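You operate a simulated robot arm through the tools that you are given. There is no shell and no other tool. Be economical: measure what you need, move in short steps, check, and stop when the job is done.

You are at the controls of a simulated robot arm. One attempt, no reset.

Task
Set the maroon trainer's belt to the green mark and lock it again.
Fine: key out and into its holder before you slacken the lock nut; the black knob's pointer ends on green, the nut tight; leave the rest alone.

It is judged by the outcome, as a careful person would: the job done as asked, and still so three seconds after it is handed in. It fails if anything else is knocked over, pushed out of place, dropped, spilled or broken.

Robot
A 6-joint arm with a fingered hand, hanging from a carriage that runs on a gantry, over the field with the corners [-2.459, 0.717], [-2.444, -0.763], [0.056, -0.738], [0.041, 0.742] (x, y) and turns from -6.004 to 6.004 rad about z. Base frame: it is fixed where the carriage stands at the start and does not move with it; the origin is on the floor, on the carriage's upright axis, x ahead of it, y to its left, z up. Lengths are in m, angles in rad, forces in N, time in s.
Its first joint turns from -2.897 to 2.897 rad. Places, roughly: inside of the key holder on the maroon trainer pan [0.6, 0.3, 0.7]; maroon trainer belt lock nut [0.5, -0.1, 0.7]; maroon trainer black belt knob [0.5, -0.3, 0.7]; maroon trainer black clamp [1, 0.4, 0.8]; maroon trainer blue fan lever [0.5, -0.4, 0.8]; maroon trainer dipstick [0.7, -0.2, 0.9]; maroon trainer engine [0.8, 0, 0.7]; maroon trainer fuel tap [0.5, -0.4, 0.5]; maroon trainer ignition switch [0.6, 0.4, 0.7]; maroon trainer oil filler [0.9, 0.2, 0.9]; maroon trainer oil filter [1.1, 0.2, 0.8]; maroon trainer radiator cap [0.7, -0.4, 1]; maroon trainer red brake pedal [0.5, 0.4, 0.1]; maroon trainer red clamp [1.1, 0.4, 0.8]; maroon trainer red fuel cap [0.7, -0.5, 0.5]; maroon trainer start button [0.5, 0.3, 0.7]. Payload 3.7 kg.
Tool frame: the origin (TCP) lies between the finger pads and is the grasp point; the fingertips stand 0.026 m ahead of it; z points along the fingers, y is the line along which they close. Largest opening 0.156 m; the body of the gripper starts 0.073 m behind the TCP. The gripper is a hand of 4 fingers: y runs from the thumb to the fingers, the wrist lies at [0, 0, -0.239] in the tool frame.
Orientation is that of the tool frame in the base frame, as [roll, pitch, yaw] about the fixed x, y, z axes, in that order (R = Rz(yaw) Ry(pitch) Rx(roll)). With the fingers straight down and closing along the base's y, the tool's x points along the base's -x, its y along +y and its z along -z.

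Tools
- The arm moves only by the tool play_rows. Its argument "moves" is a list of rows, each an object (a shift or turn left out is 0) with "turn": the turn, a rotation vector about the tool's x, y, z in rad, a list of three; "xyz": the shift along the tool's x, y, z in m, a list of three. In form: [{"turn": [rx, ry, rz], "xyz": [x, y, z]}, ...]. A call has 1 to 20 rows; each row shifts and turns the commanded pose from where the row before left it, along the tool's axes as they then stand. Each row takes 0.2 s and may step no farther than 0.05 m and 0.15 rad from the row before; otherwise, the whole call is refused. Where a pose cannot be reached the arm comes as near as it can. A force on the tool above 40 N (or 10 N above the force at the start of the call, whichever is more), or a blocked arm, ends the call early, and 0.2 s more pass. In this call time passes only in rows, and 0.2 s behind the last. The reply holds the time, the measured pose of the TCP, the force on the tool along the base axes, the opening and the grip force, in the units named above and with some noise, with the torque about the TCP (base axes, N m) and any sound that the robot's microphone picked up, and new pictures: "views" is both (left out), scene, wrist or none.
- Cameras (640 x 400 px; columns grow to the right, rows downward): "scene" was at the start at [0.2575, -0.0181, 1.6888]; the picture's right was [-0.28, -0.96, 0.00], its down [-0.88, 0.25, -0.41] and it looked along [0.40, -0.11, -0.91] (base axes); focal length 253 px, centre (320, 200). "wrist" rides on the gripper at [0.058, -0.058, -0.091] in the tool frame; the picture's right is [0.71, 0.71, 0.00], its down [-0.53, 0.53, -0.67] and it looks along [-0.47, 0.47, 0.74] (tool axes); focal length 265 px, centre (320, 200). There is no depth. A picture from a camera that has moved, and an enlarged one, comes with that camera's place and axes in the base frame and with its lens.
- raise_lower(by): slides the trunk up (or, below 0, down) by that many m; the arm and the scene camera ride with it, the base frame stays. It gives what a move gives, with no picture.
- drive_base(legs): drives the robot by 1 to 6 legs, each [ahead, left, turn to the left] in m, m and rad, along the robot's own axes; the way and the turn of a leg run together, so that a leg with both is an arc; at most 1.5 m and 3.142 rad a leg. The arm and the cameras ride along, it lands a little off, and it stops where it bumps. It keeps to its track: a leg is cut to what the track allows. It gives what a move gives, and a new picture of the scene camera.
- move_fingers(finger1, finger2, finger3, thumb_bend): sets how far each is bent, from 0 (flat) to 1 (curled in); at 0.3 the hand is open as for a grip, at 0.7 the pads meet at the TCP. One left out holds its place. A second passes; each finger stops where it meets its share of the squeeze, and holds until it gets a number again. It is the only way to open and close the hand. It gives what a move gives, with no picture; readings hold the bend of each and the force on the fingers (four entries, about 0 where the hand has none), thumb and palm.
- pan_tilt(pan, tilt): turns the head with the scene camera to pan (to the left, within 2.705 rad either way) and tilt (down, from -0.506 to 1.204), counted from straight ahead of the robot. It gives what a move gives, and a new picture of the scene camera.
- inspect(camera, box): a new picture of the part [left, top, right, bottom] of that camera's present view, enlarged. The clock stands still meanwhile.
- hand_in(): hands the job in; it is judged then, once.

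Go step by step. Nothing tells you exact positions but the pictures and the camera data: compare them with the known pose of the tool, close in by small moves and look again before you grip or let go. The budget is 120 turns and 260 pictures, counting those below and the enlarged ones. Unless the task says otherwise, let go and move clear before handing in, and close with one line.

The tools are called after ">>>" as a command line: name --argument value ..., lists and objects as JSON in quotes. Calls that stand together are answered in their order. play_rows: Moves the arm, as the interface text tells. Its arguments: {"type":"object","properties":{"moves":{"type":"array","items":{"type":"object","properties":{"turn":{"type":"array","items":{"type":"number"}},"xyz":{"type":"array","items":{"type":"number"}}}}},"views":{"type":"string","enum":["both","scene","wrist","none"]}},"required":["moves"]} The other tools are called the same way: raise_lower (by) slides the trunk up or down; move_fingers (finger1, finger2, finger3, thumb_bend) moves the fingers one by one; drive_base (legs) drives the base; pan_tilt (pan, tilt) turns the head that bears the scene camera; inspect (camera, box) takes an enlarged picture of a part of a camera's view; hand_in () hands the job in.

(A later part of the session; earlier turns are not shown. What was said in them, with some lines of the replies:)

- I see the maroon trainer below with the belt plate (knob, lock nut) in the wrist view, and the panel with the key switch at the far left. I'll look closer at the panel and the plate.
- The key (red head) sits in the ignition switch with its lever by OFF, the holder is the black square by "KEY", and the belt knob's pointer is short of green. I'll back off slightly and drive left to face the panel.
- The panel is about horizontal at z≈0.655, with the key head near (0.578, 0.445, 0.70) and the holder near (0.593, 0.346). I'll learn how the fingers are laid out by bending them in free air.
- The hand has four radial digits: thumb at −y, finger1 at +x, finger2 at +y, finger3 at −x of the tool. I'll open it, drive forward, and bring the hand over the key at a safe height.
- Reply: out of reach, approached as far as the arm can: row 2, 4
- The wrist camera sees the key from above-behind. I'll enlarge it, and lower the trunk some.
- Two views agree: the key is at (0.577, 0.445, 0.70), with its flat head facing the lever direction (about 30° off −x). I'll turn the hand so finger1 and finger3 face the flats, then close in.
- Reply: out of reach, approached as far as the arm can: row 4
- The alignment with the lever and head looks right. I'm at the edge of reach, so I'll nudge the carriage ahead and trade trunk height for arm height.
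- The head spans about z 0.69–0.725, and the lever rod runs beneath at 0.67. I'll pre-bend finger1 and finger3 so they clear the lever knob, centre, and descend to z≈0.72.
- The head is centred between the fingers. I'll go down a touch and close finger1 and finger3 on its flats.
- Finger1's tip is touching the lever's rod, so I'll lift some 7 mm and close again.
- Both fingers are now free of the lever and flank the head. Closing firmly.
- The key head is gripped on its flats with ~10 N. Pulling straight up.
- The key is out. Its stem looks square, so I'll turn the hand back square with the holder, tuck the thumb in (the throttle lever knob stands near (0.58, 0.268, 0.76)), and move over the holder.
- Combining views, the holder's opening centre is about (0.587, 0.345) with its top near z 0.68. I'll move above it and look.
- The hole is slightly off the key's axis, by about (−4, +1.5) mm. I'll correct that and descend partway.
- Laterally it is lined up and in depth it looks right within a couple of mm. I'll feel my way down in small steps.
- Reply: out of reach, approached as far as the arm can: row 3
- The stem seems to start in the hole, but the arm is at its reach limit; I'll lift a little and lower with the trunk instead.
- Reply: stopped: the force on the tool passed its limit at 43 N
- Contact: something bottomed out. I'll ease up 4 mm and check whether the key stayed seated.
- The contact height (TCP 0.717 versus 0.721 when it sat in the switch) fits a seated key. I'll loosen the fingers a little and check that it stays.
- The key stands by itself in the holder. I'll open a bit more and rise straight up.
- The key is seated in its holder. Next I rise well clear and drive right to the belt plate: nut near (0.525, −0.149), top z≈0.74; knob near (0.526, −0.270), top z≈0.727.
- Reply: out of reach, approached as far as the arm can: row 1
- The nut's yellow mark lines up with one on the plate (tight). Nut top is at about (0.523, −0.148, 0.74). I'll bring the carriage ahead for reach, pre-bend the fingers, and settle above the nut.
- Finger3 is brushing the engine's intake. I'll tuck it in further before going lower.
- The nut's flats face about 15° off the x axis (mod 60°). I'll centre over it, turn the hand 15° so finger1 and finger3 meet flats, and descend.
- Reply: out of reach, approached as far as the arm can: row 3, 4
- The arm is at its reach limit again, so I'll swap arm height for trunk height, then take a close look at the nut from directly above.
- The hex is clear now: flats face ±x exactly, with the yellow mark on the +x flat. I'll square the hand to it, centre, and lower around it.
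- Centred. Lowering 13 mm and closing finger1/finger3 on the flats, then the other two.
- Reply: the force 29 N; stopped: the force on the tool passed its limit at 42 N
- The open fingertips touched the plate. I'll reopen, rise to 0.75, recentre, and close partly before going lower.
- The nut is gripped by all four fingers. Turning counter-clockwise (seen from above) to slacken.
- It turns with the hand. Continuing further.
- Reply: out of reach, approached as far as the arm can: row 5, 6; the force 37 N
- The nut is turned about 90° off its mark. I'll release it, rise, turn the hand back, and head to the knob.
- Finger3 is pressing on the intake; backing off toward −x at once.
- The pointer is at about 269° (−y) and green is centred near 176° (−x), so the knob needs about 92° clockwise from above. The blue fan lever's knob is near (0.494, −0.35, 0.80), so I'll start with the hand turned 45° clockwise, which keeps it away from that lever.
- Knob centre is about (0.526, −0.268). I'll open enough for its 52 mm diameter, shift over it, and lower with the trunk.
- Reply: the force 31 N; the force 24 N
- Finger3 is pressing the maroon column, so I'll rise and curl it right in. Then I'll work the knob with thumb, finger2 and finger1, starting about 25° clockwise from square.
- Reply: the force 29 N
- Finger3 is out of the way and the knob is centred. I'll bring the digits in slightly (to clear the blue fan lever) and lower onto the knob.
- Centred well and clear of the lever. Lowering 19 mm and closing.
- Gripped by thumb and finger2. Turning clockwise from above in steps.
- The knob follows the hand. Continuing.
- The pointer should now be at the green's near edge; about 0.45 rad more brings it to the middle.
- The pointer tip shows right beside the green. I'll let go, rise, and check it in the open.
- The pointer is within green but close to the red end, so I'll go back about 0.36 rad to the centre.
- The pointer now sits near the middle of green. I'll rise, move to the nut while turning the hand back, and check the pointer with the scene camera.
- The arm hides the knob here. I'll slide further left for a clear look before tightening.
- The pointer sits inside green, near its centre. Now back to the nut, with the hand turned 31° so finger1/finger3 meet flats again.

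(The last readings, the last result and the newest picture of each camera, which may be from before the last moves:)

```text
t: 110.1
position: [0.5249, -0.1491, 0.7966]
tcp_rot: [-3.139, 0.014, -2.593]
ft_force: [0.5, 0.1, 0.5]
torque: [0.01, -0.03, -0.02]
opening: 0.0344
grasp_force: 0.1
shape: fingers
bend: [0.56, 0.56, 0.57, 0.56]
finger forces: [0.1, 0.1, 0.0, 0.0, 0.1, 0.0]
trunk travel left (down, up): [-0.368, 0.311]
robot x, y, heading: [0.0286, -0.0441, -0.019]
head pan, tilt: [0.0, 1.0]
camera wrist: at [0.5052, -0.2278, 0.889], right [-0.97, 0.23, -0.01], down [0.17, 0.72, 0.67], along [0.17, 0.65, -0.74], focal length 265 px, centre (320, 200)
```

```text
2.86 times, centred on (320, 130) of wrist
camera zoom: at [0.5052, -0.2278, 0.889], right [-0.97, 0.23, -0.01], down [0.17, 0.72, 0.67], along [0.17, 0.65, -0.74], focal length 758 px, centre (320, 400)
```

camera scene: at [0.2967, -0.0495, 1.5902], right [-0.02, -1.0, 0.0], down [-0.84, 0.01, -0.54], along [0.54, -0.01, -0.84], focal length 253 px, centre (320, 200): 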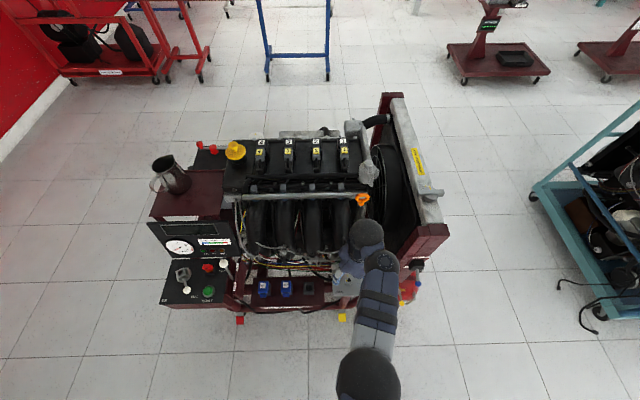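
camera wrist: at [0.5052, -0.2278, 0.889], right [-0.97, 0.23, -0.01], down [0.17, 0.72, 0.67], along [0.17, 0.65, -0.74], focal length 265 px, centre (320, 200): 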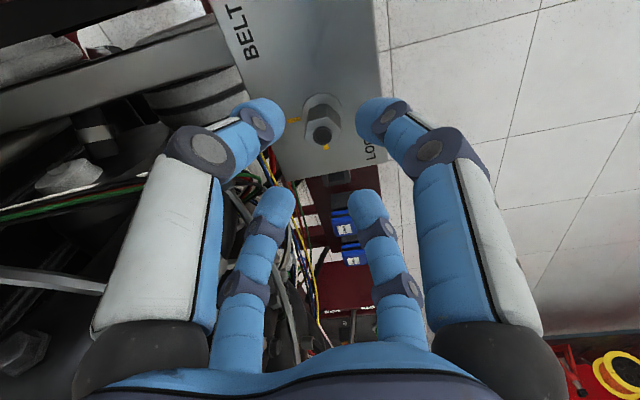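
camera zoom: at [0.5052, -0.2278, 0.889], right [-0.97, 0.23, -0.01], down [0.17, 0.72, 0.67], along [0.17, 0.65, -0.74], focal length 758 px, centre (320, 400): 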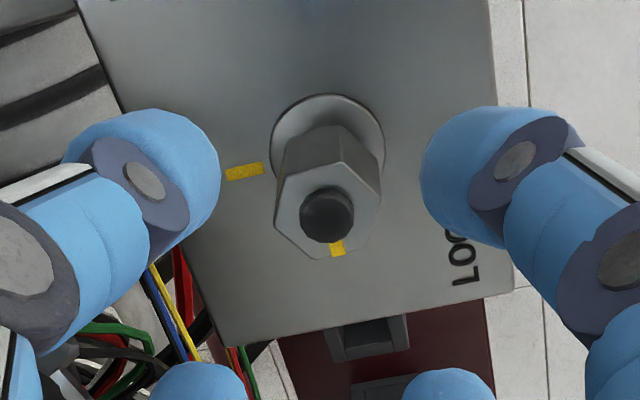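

>>> play_rows --moves '[{"xyz": [0.0008, 0.0008, 0]}]' --views "none"

>>> raise_lower --by -0.046

>>> move_fingers --finger1 0.6 --finger2 0.59 --finger3 0.6 --thumb_bend 0.59

>>> inspect --camera "wrist" --box '[220, 80, 420, 220]'

```text
t: 110.5
position: [0.5235, -0.1492, 0.7983]
tcp_rot: [-3.14, 0.012, -2.592]
ft_force: [0.0, -0.1, 0.3]
torque: [0.0, 0.0, -0.01]
opening: 0.034
grasp_force: 0.0
shape: fingers
bend: [0.56, 0.56, 0.57, 0.56]
finger forces: [0.0, 0.0, 0.1, 0.1, 0.1, 0.0]
trunk travel left (down, up): [-0.368, 0.311]
robot x, y, heading: [0.0283, -0.0448, -0.018]
head pan, tilt: [0.0, 1.0]
```

```text
t: 111.4
position: [0.5249, -0.1482, 0.7529]
tcp_rot: [-3.141, 0.015, -2.594]
ft_force: [0.3, 0.1, 0.2]
torque: [0.02, 0.0, 0.01]
opening: 0.0343
grasp_force: 0.1
shape: fingers
bend: [0.56, 0.56, 0.57, 0.56]
finger forces: [0.0, 0.0, 0.1, 0.1, 0.0, 0.0]
trunk travel left (down, up): [-0.322, 0.357]
robot x, y, heading: [0.0261, -0.0394, -0.017]
head pan, tilt: [0.0, 1.0]
```

```text
t: 112.4
position: [0.5252, -0.1486, 0.7517]
tcp_rot: [-3.14, 0.011, -2.594]
ft_force: [0.0, -0.4, -0.2]
torque: [-0.01, 0.02, -0.02]
opening: 0.025
grasp_force: 0.2
shape: fingers
bend: [0.6, 0.59, 0.6, 0.59]
finger forces: [0.0, 0.1, 0.1, 0.0, 0.0, 0.0]
trunk travel left (down, up): [-0.322, 0.357]
robot x, y, heading: [0.0289, -0.0462, -0.024]
head pan, tilt: [0.0, 1.0]
```

```text
2.86 times, centred on (320, 150) of wrist
camera zoom: at [0.5039, -0.2279, 0.8431], right [-0.97, 0.23, -0.01], down [0.17, 0.72, 0.67], along [0.17, 0.65, -0.74], focal length 758 px, centre (320, 343)
```

zoom: 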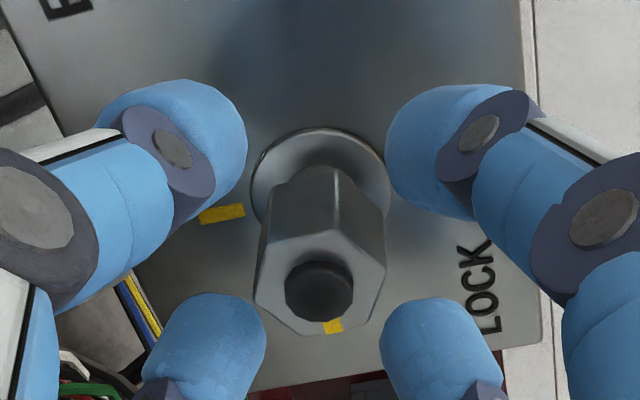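

Well centred. Lowering 10 mm and gripping.

>>> raise_lower --by -0.01

>>> move_fingers --finger1 0.8 --finger3 0.8

>>> move_fingers --finger2 0.8 --thumb_bend 0.8

>>> play_rows --moves '[{"turn": [0, 0, 0.1]}, {"turn": [0, 0, 0.1]}, {"turn": [0, 0, 0.1]}, {"turn": [0, 0, 0.1]}, {"turn": [0, 0, 0.1]}, {"turn": [0, 0, 0.1]}, {"turn": [0, 0, 0.1]}, {"turn": [0, 0, 0.1]}]' --views "none"

>>> inspect --camera "wrist" --box '[220, 80, 420, 220]'

```text
t: 113.0
position: [0.5249, -0.1488, 0.7409]
tcp_rot: [-3.14, 0.016, -2.594]
ft_force: [0.0, -0.2, 0.6]
torque: [0.0, -0.01, 0.01]
opening: 0.0248
grasp_force: 0.0
shape: fingers
bend: [0.6, 0.59, 0.6, 0.59]
finger forces: [0.1, 0.0, 0.0, 0.0, 0.1, 0.1]
trunk travel left (down, up): [-0.312, 0.367]
robot x, y, heading: [0.0236, -0.0449, -0.019]
head pan, tilt: [0.0, 1.0]
```

```text
t: 114.0
position: [0.5237, -0.1481, 0.7411]
tcp_rot: [-3.139, 0.013, -2.595]
ft_force: [0.7, -0.7, -2.5]
torque: [0.01, -0.01, 0.02]
opening: 0.0181
grasp_force: 8.6
shape: fingers
bend: [0.66, 0.59, 0.65, 0.59]
finger forces: [8.3, 0.0, 8.8, 0.0, 0.0, 0.0]
trunk travel left (down, up): [-0.312, 0.367]
robot x, y, heading: [0.0247, -0.0451, -0.015]
head pan, tilt: [0.0, 1.0]
```

```text
t: 115.0
position: [0.5261, -0.1502, 0.7414]
tcp_rot: [-3.14, 0.012, -2.593]
ft_force: [5.9, -5.0, -11.7]
torque: [-0.02, -0.1, 0.01]
opening: 0.0076
grasp_force: 20.8
shape: fingers
bend: [0.66, 0.65, 0.65, 0.66]
finger forces: [7.6, 9.1, 9.4, 0.0, 17.1, 0.0]
trunk travel left (down, up): [-0.312, 0.367]
robot x, y, heading: [0.0273, -0.0429, -0.017]
head pan, tilt: [0.0, 1.0]
```

```text
t: 116.8
position: [0.5242, -0.1494, 0.7418]
tcp_rot: [3.133, 0.009, 2.889]
ft_force: [0.6, -4.5, -11.4]
torque: [-0.03, -0.05, 0.01]
opening: 0.0075
grasp_force: 21.7
shape: fingers
bend: [0.66, 0.65, 0.65, 0.66]
finger forces: [7.8, 10.1, 9.4, 0.0, 15.8, 0.0]
trunk travel left (down, up): [-0.312, 0.367]
robot x, y, heading: [0.027, -0.0445, -0.019]
head pan, tilt: [0.0, 1.0]
```

```text
2.86 times, centred on (320, 150) of wrist
camera zoom: at [0.4521, -0.1909, 0.8326], right [-0.51, 0.86, 0.0], down [0.63, 0.37, 0.68], along [0.58, 0.34, -0.74], focal length 758 px, centre (320, 343)
```

zoom: 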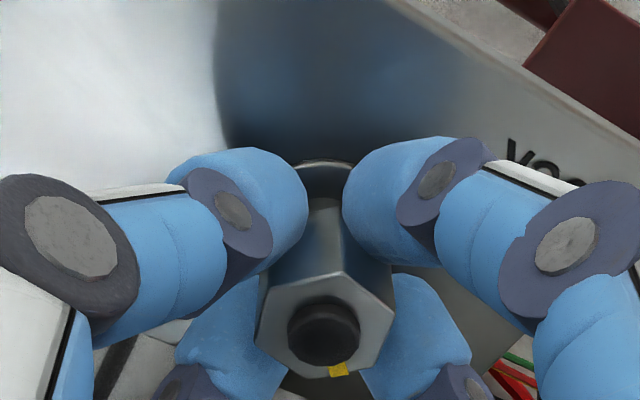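

The nut follows. Another 0.8 rad should bring the marks together; watching the torque.

>>> play_rows --moves '[{"turn": [0, 0, 0.1]}, {"turn": [0, 0, 0.1]}, {"turn": [0, 0, 0.1]}, {"turn": [0, 0, 0.1]}, {"turn": [0, 0, 0.1]}, {"turn": [0, 0, 0.1]}, {"turn": [0, 0, 0.1]}, {"turn": [0, 0, 0.08]}]' --views "none"

>>> inspect --camera "wrist" --box '[220, 80, 420, 220]'

```text
t: 118.6
position: [0.5229, -0.1488, 0.7412]
tcp_rot: [3.13, 0.002, 2.108]
ft_force: [-2.0, -2.7, -7.0]
torque: [-0.04, -0.02, -0.02]
opening: 0.0075
grasp_force: 22.4
shape: fingers
bend: [0.66, 0.65, 0.65, 0.66]
finger forces: [8.4, 10.6, 9.4, 0.1, 15.6, 0.0]
trunk travel left (down, up): [-0.312, 0.367]
robot x, y, heading: [0.0268, -0.0432, -0.02]
head pan, tilt: [0.0, 1.0]
```

```text
2.86 times, centred on (320, 150) of wrist
camera zoom: at [0.4422, -0.1285, 0.8325], right [0.25, 0.97, 0.01], down [0.71, -0.19, 0.68], along [0.66, -0.16, -0.74], focal length 758 px, centre (320, 343)
```

zoom: 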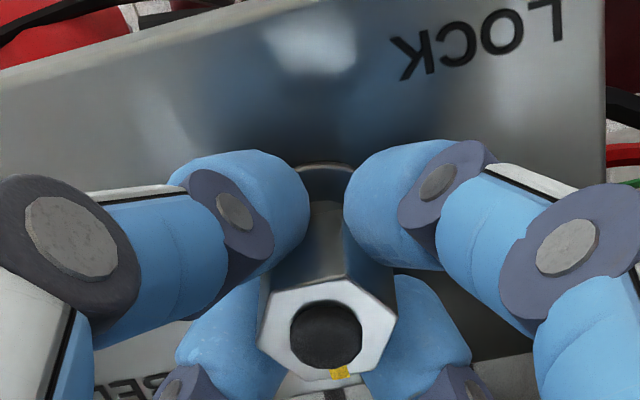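

The mark is back facing +x. A little further to feel for the stop.

>>> play_rows --moves '[{"turn": [0, 0, 0.04]}, {"turn": [0, 0, 0.04]}, {"turn": [0, 0, 0.04]}]' --views "none"

>>> inspect --camera "wrist" --box '[220, 80, 420, 220]'

```text
t: 119.4
position: [0.5219, -0.1503, 0.7407]
tcp_rot: [3.13, 0.001, 1.989]
ft_force: [-3.2, -3.0, -3.8]
torque: [-0.05, 0.0, 0.08]
opening: 0.0068
grasp_force: 23.1
shape: fingers
bend: [0.65, 0.65, 0.65, 0.66]
finger forces: [10.4, 10.5, 8.4, 0.0, 17.7, 0.1]
trunk travel left (down, up): [-0.312, 0.367]
robot x, y, heading: [0.0263, -0.041, -0.018]
head pan, tilt: [0.0, 1.0]
```

```text
2.86 times, centred on (320, 150) of wrist
camera zoom: at [0.4455, -0.1196, 0.8324], right [0.36, 0.93, 0.01], down [0.69, -0.27, 0.67], along [0.63, -0.24, -0.74], focal length 758 px, centre (320, 343)
```

zoom: 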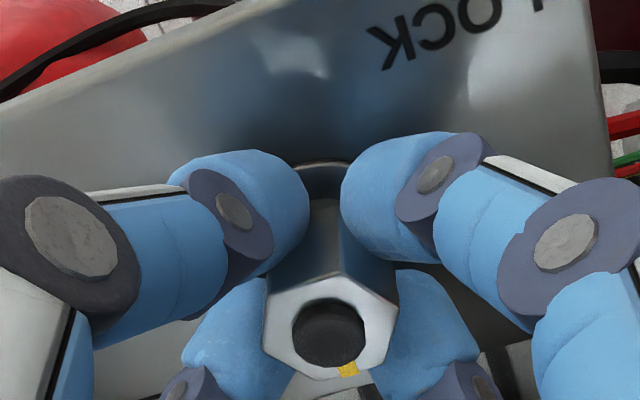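

Torque rose and the nut stopped following: it is against its stop. Releasing and rising to check.

>>> move_fingers --finger1 0.57 --finger2 0.57 --finger3 0.57 --thumb_bend 0.57

>>> raise_lower --by 0.12

>>> drive_base --legs '[[-0.08, 0, 0], [0, 0.3, 0]]'

>>> inspect --camera "scene" --box '[400, 200, 500, 280]'

>>> inspect --camera "scene" --box '[230, 200, 350, 290]'

```text
t: 120.4
position: [0.5246, -0.1486, 0.7416]
tcp_rot: [3.128, -0.001, 1.99]
ft_force: [0.4, 0.4, -0.1]
torque: [0.0, 0.06, 0.06]
opening: 0.0338
grasp_force: 0.1
shape: fingers
bend: [0.56, 0.56, 0.56, 0.56]
finger forces: [0.1, 0.0, 0.0, 0.0, 0.0, 0.1]
trunk travel left (down, up): [-0.312, 0.367]
robot x, y, heading: [0.0263, -0.046, -0.019]
head pan, tilt: [0.0, 1.0]
```

```text
t: 121.9
position: [0.5244, -0.1497, 0.8601]
tcp_rot: [3.129, 0.001, 1.99]
ft_force: [0.5, 0.7, 0.3]
torque: [-0.02, -0.02, -0.03]
opening: 0.0336
grasp_force: 0.0
shape: fingers
bend: [0.56, 0.56, 0.56, 0.56]
finger forces: [0.1, 0.1, 0.0, 0.2, 0.1, 0.1]
trunk travel left (down, up): [-0.432, 0.247]
robot x, y, heading: [0.0256, -0.0432, -0.018]
head pan, tilt: [0.0, 1.0]
```

```text
t: 124.6
position: [0.4509, 0.1565, 0.8607]
tcp_rot: [3.127, -0.001, 1.992]
ft_force: [-0.5, 0.3, -0.2]
torque: [-0.02, -0.01, 0.02]
opening: 0.0338
grasp_force: 0.0
shape: fingers
bend: [0.56, 0.56, 0.56, 0.56]
finger forces: [0.0, 0.1, 0.0, 0.0, 0.0, 0.1]
trunk travel left (down, up): [-0.432, 0.247]
robot x, y, heading: [-0.045, 0.2636, -0.018]
head pan, tilt: [0.0, 1.0]
camera scene: at [0.2222, 0.2557, 1.5942], right [-0.02, -1.0, 0.0], down [-0.84, 0.01, -0.54], along [0.54, -0.01, -0.84], focal length 253 px, centre (320, 200)
```

scene: 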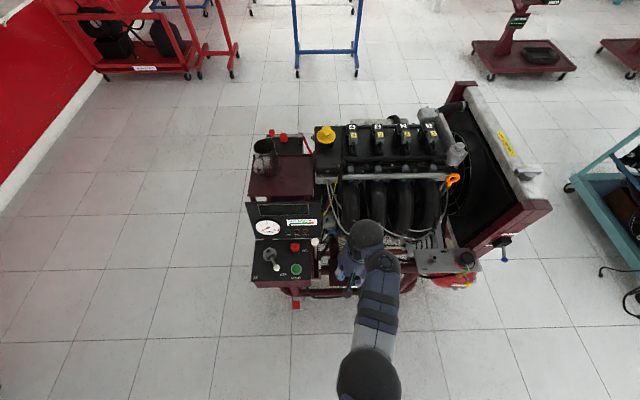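

```text
5.00 times, centred on (450, 240) of scene
camera zoom: at [0.2222, 0.2557, 1.5942], right [-0.02, -1.0, 0.0], down [-0.84, 0.01, -0.54], along [0.54, -0.01, -0.84], focal length 1266 px, centre (-330, 0)
```

zoom: 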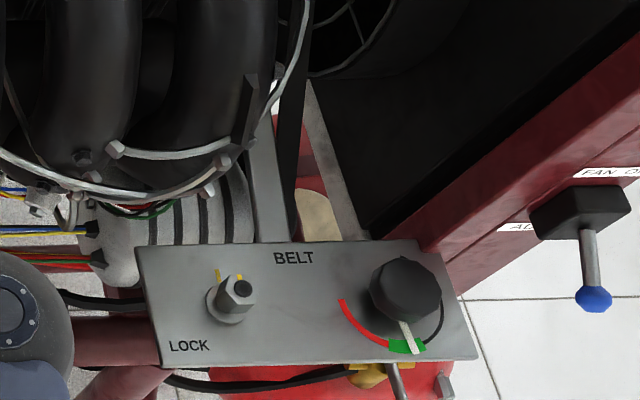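

```text
4.44 times, centred on (290, 245) of scene
camera zoom: at [0.2222, 0.2557, 1.5942], right [-0.02, -1.0, 0.0], down [-0.84, 0.01, -0.54], along [0.54, -0.01, -0.84], focal length 1125 px, centre (453, 0)
```

zoom: 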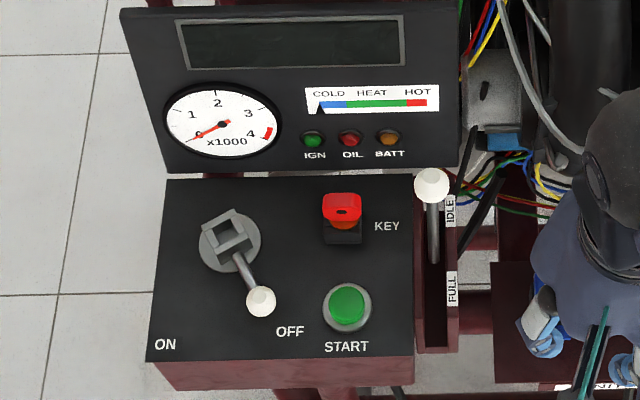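

The key is in its holder, the ignition still at OFF. The pointer is on green, the nut's marks are lined up, and the hand is clear, so I'm handing in.

>>> hand_in

```text
The job is handed in.
```

The maroon trainer's belt knob now points inside the green mark, a few degrees off its centre. The lock nut is turned back to its stop with the yellow marks aligned, and the key is in its holder, where I put it before slackening the nut. Along the way the fingers pressed on the intake, the maroon column, the ignition lever and the belt plate, but nothing looked moved in the final pictures.
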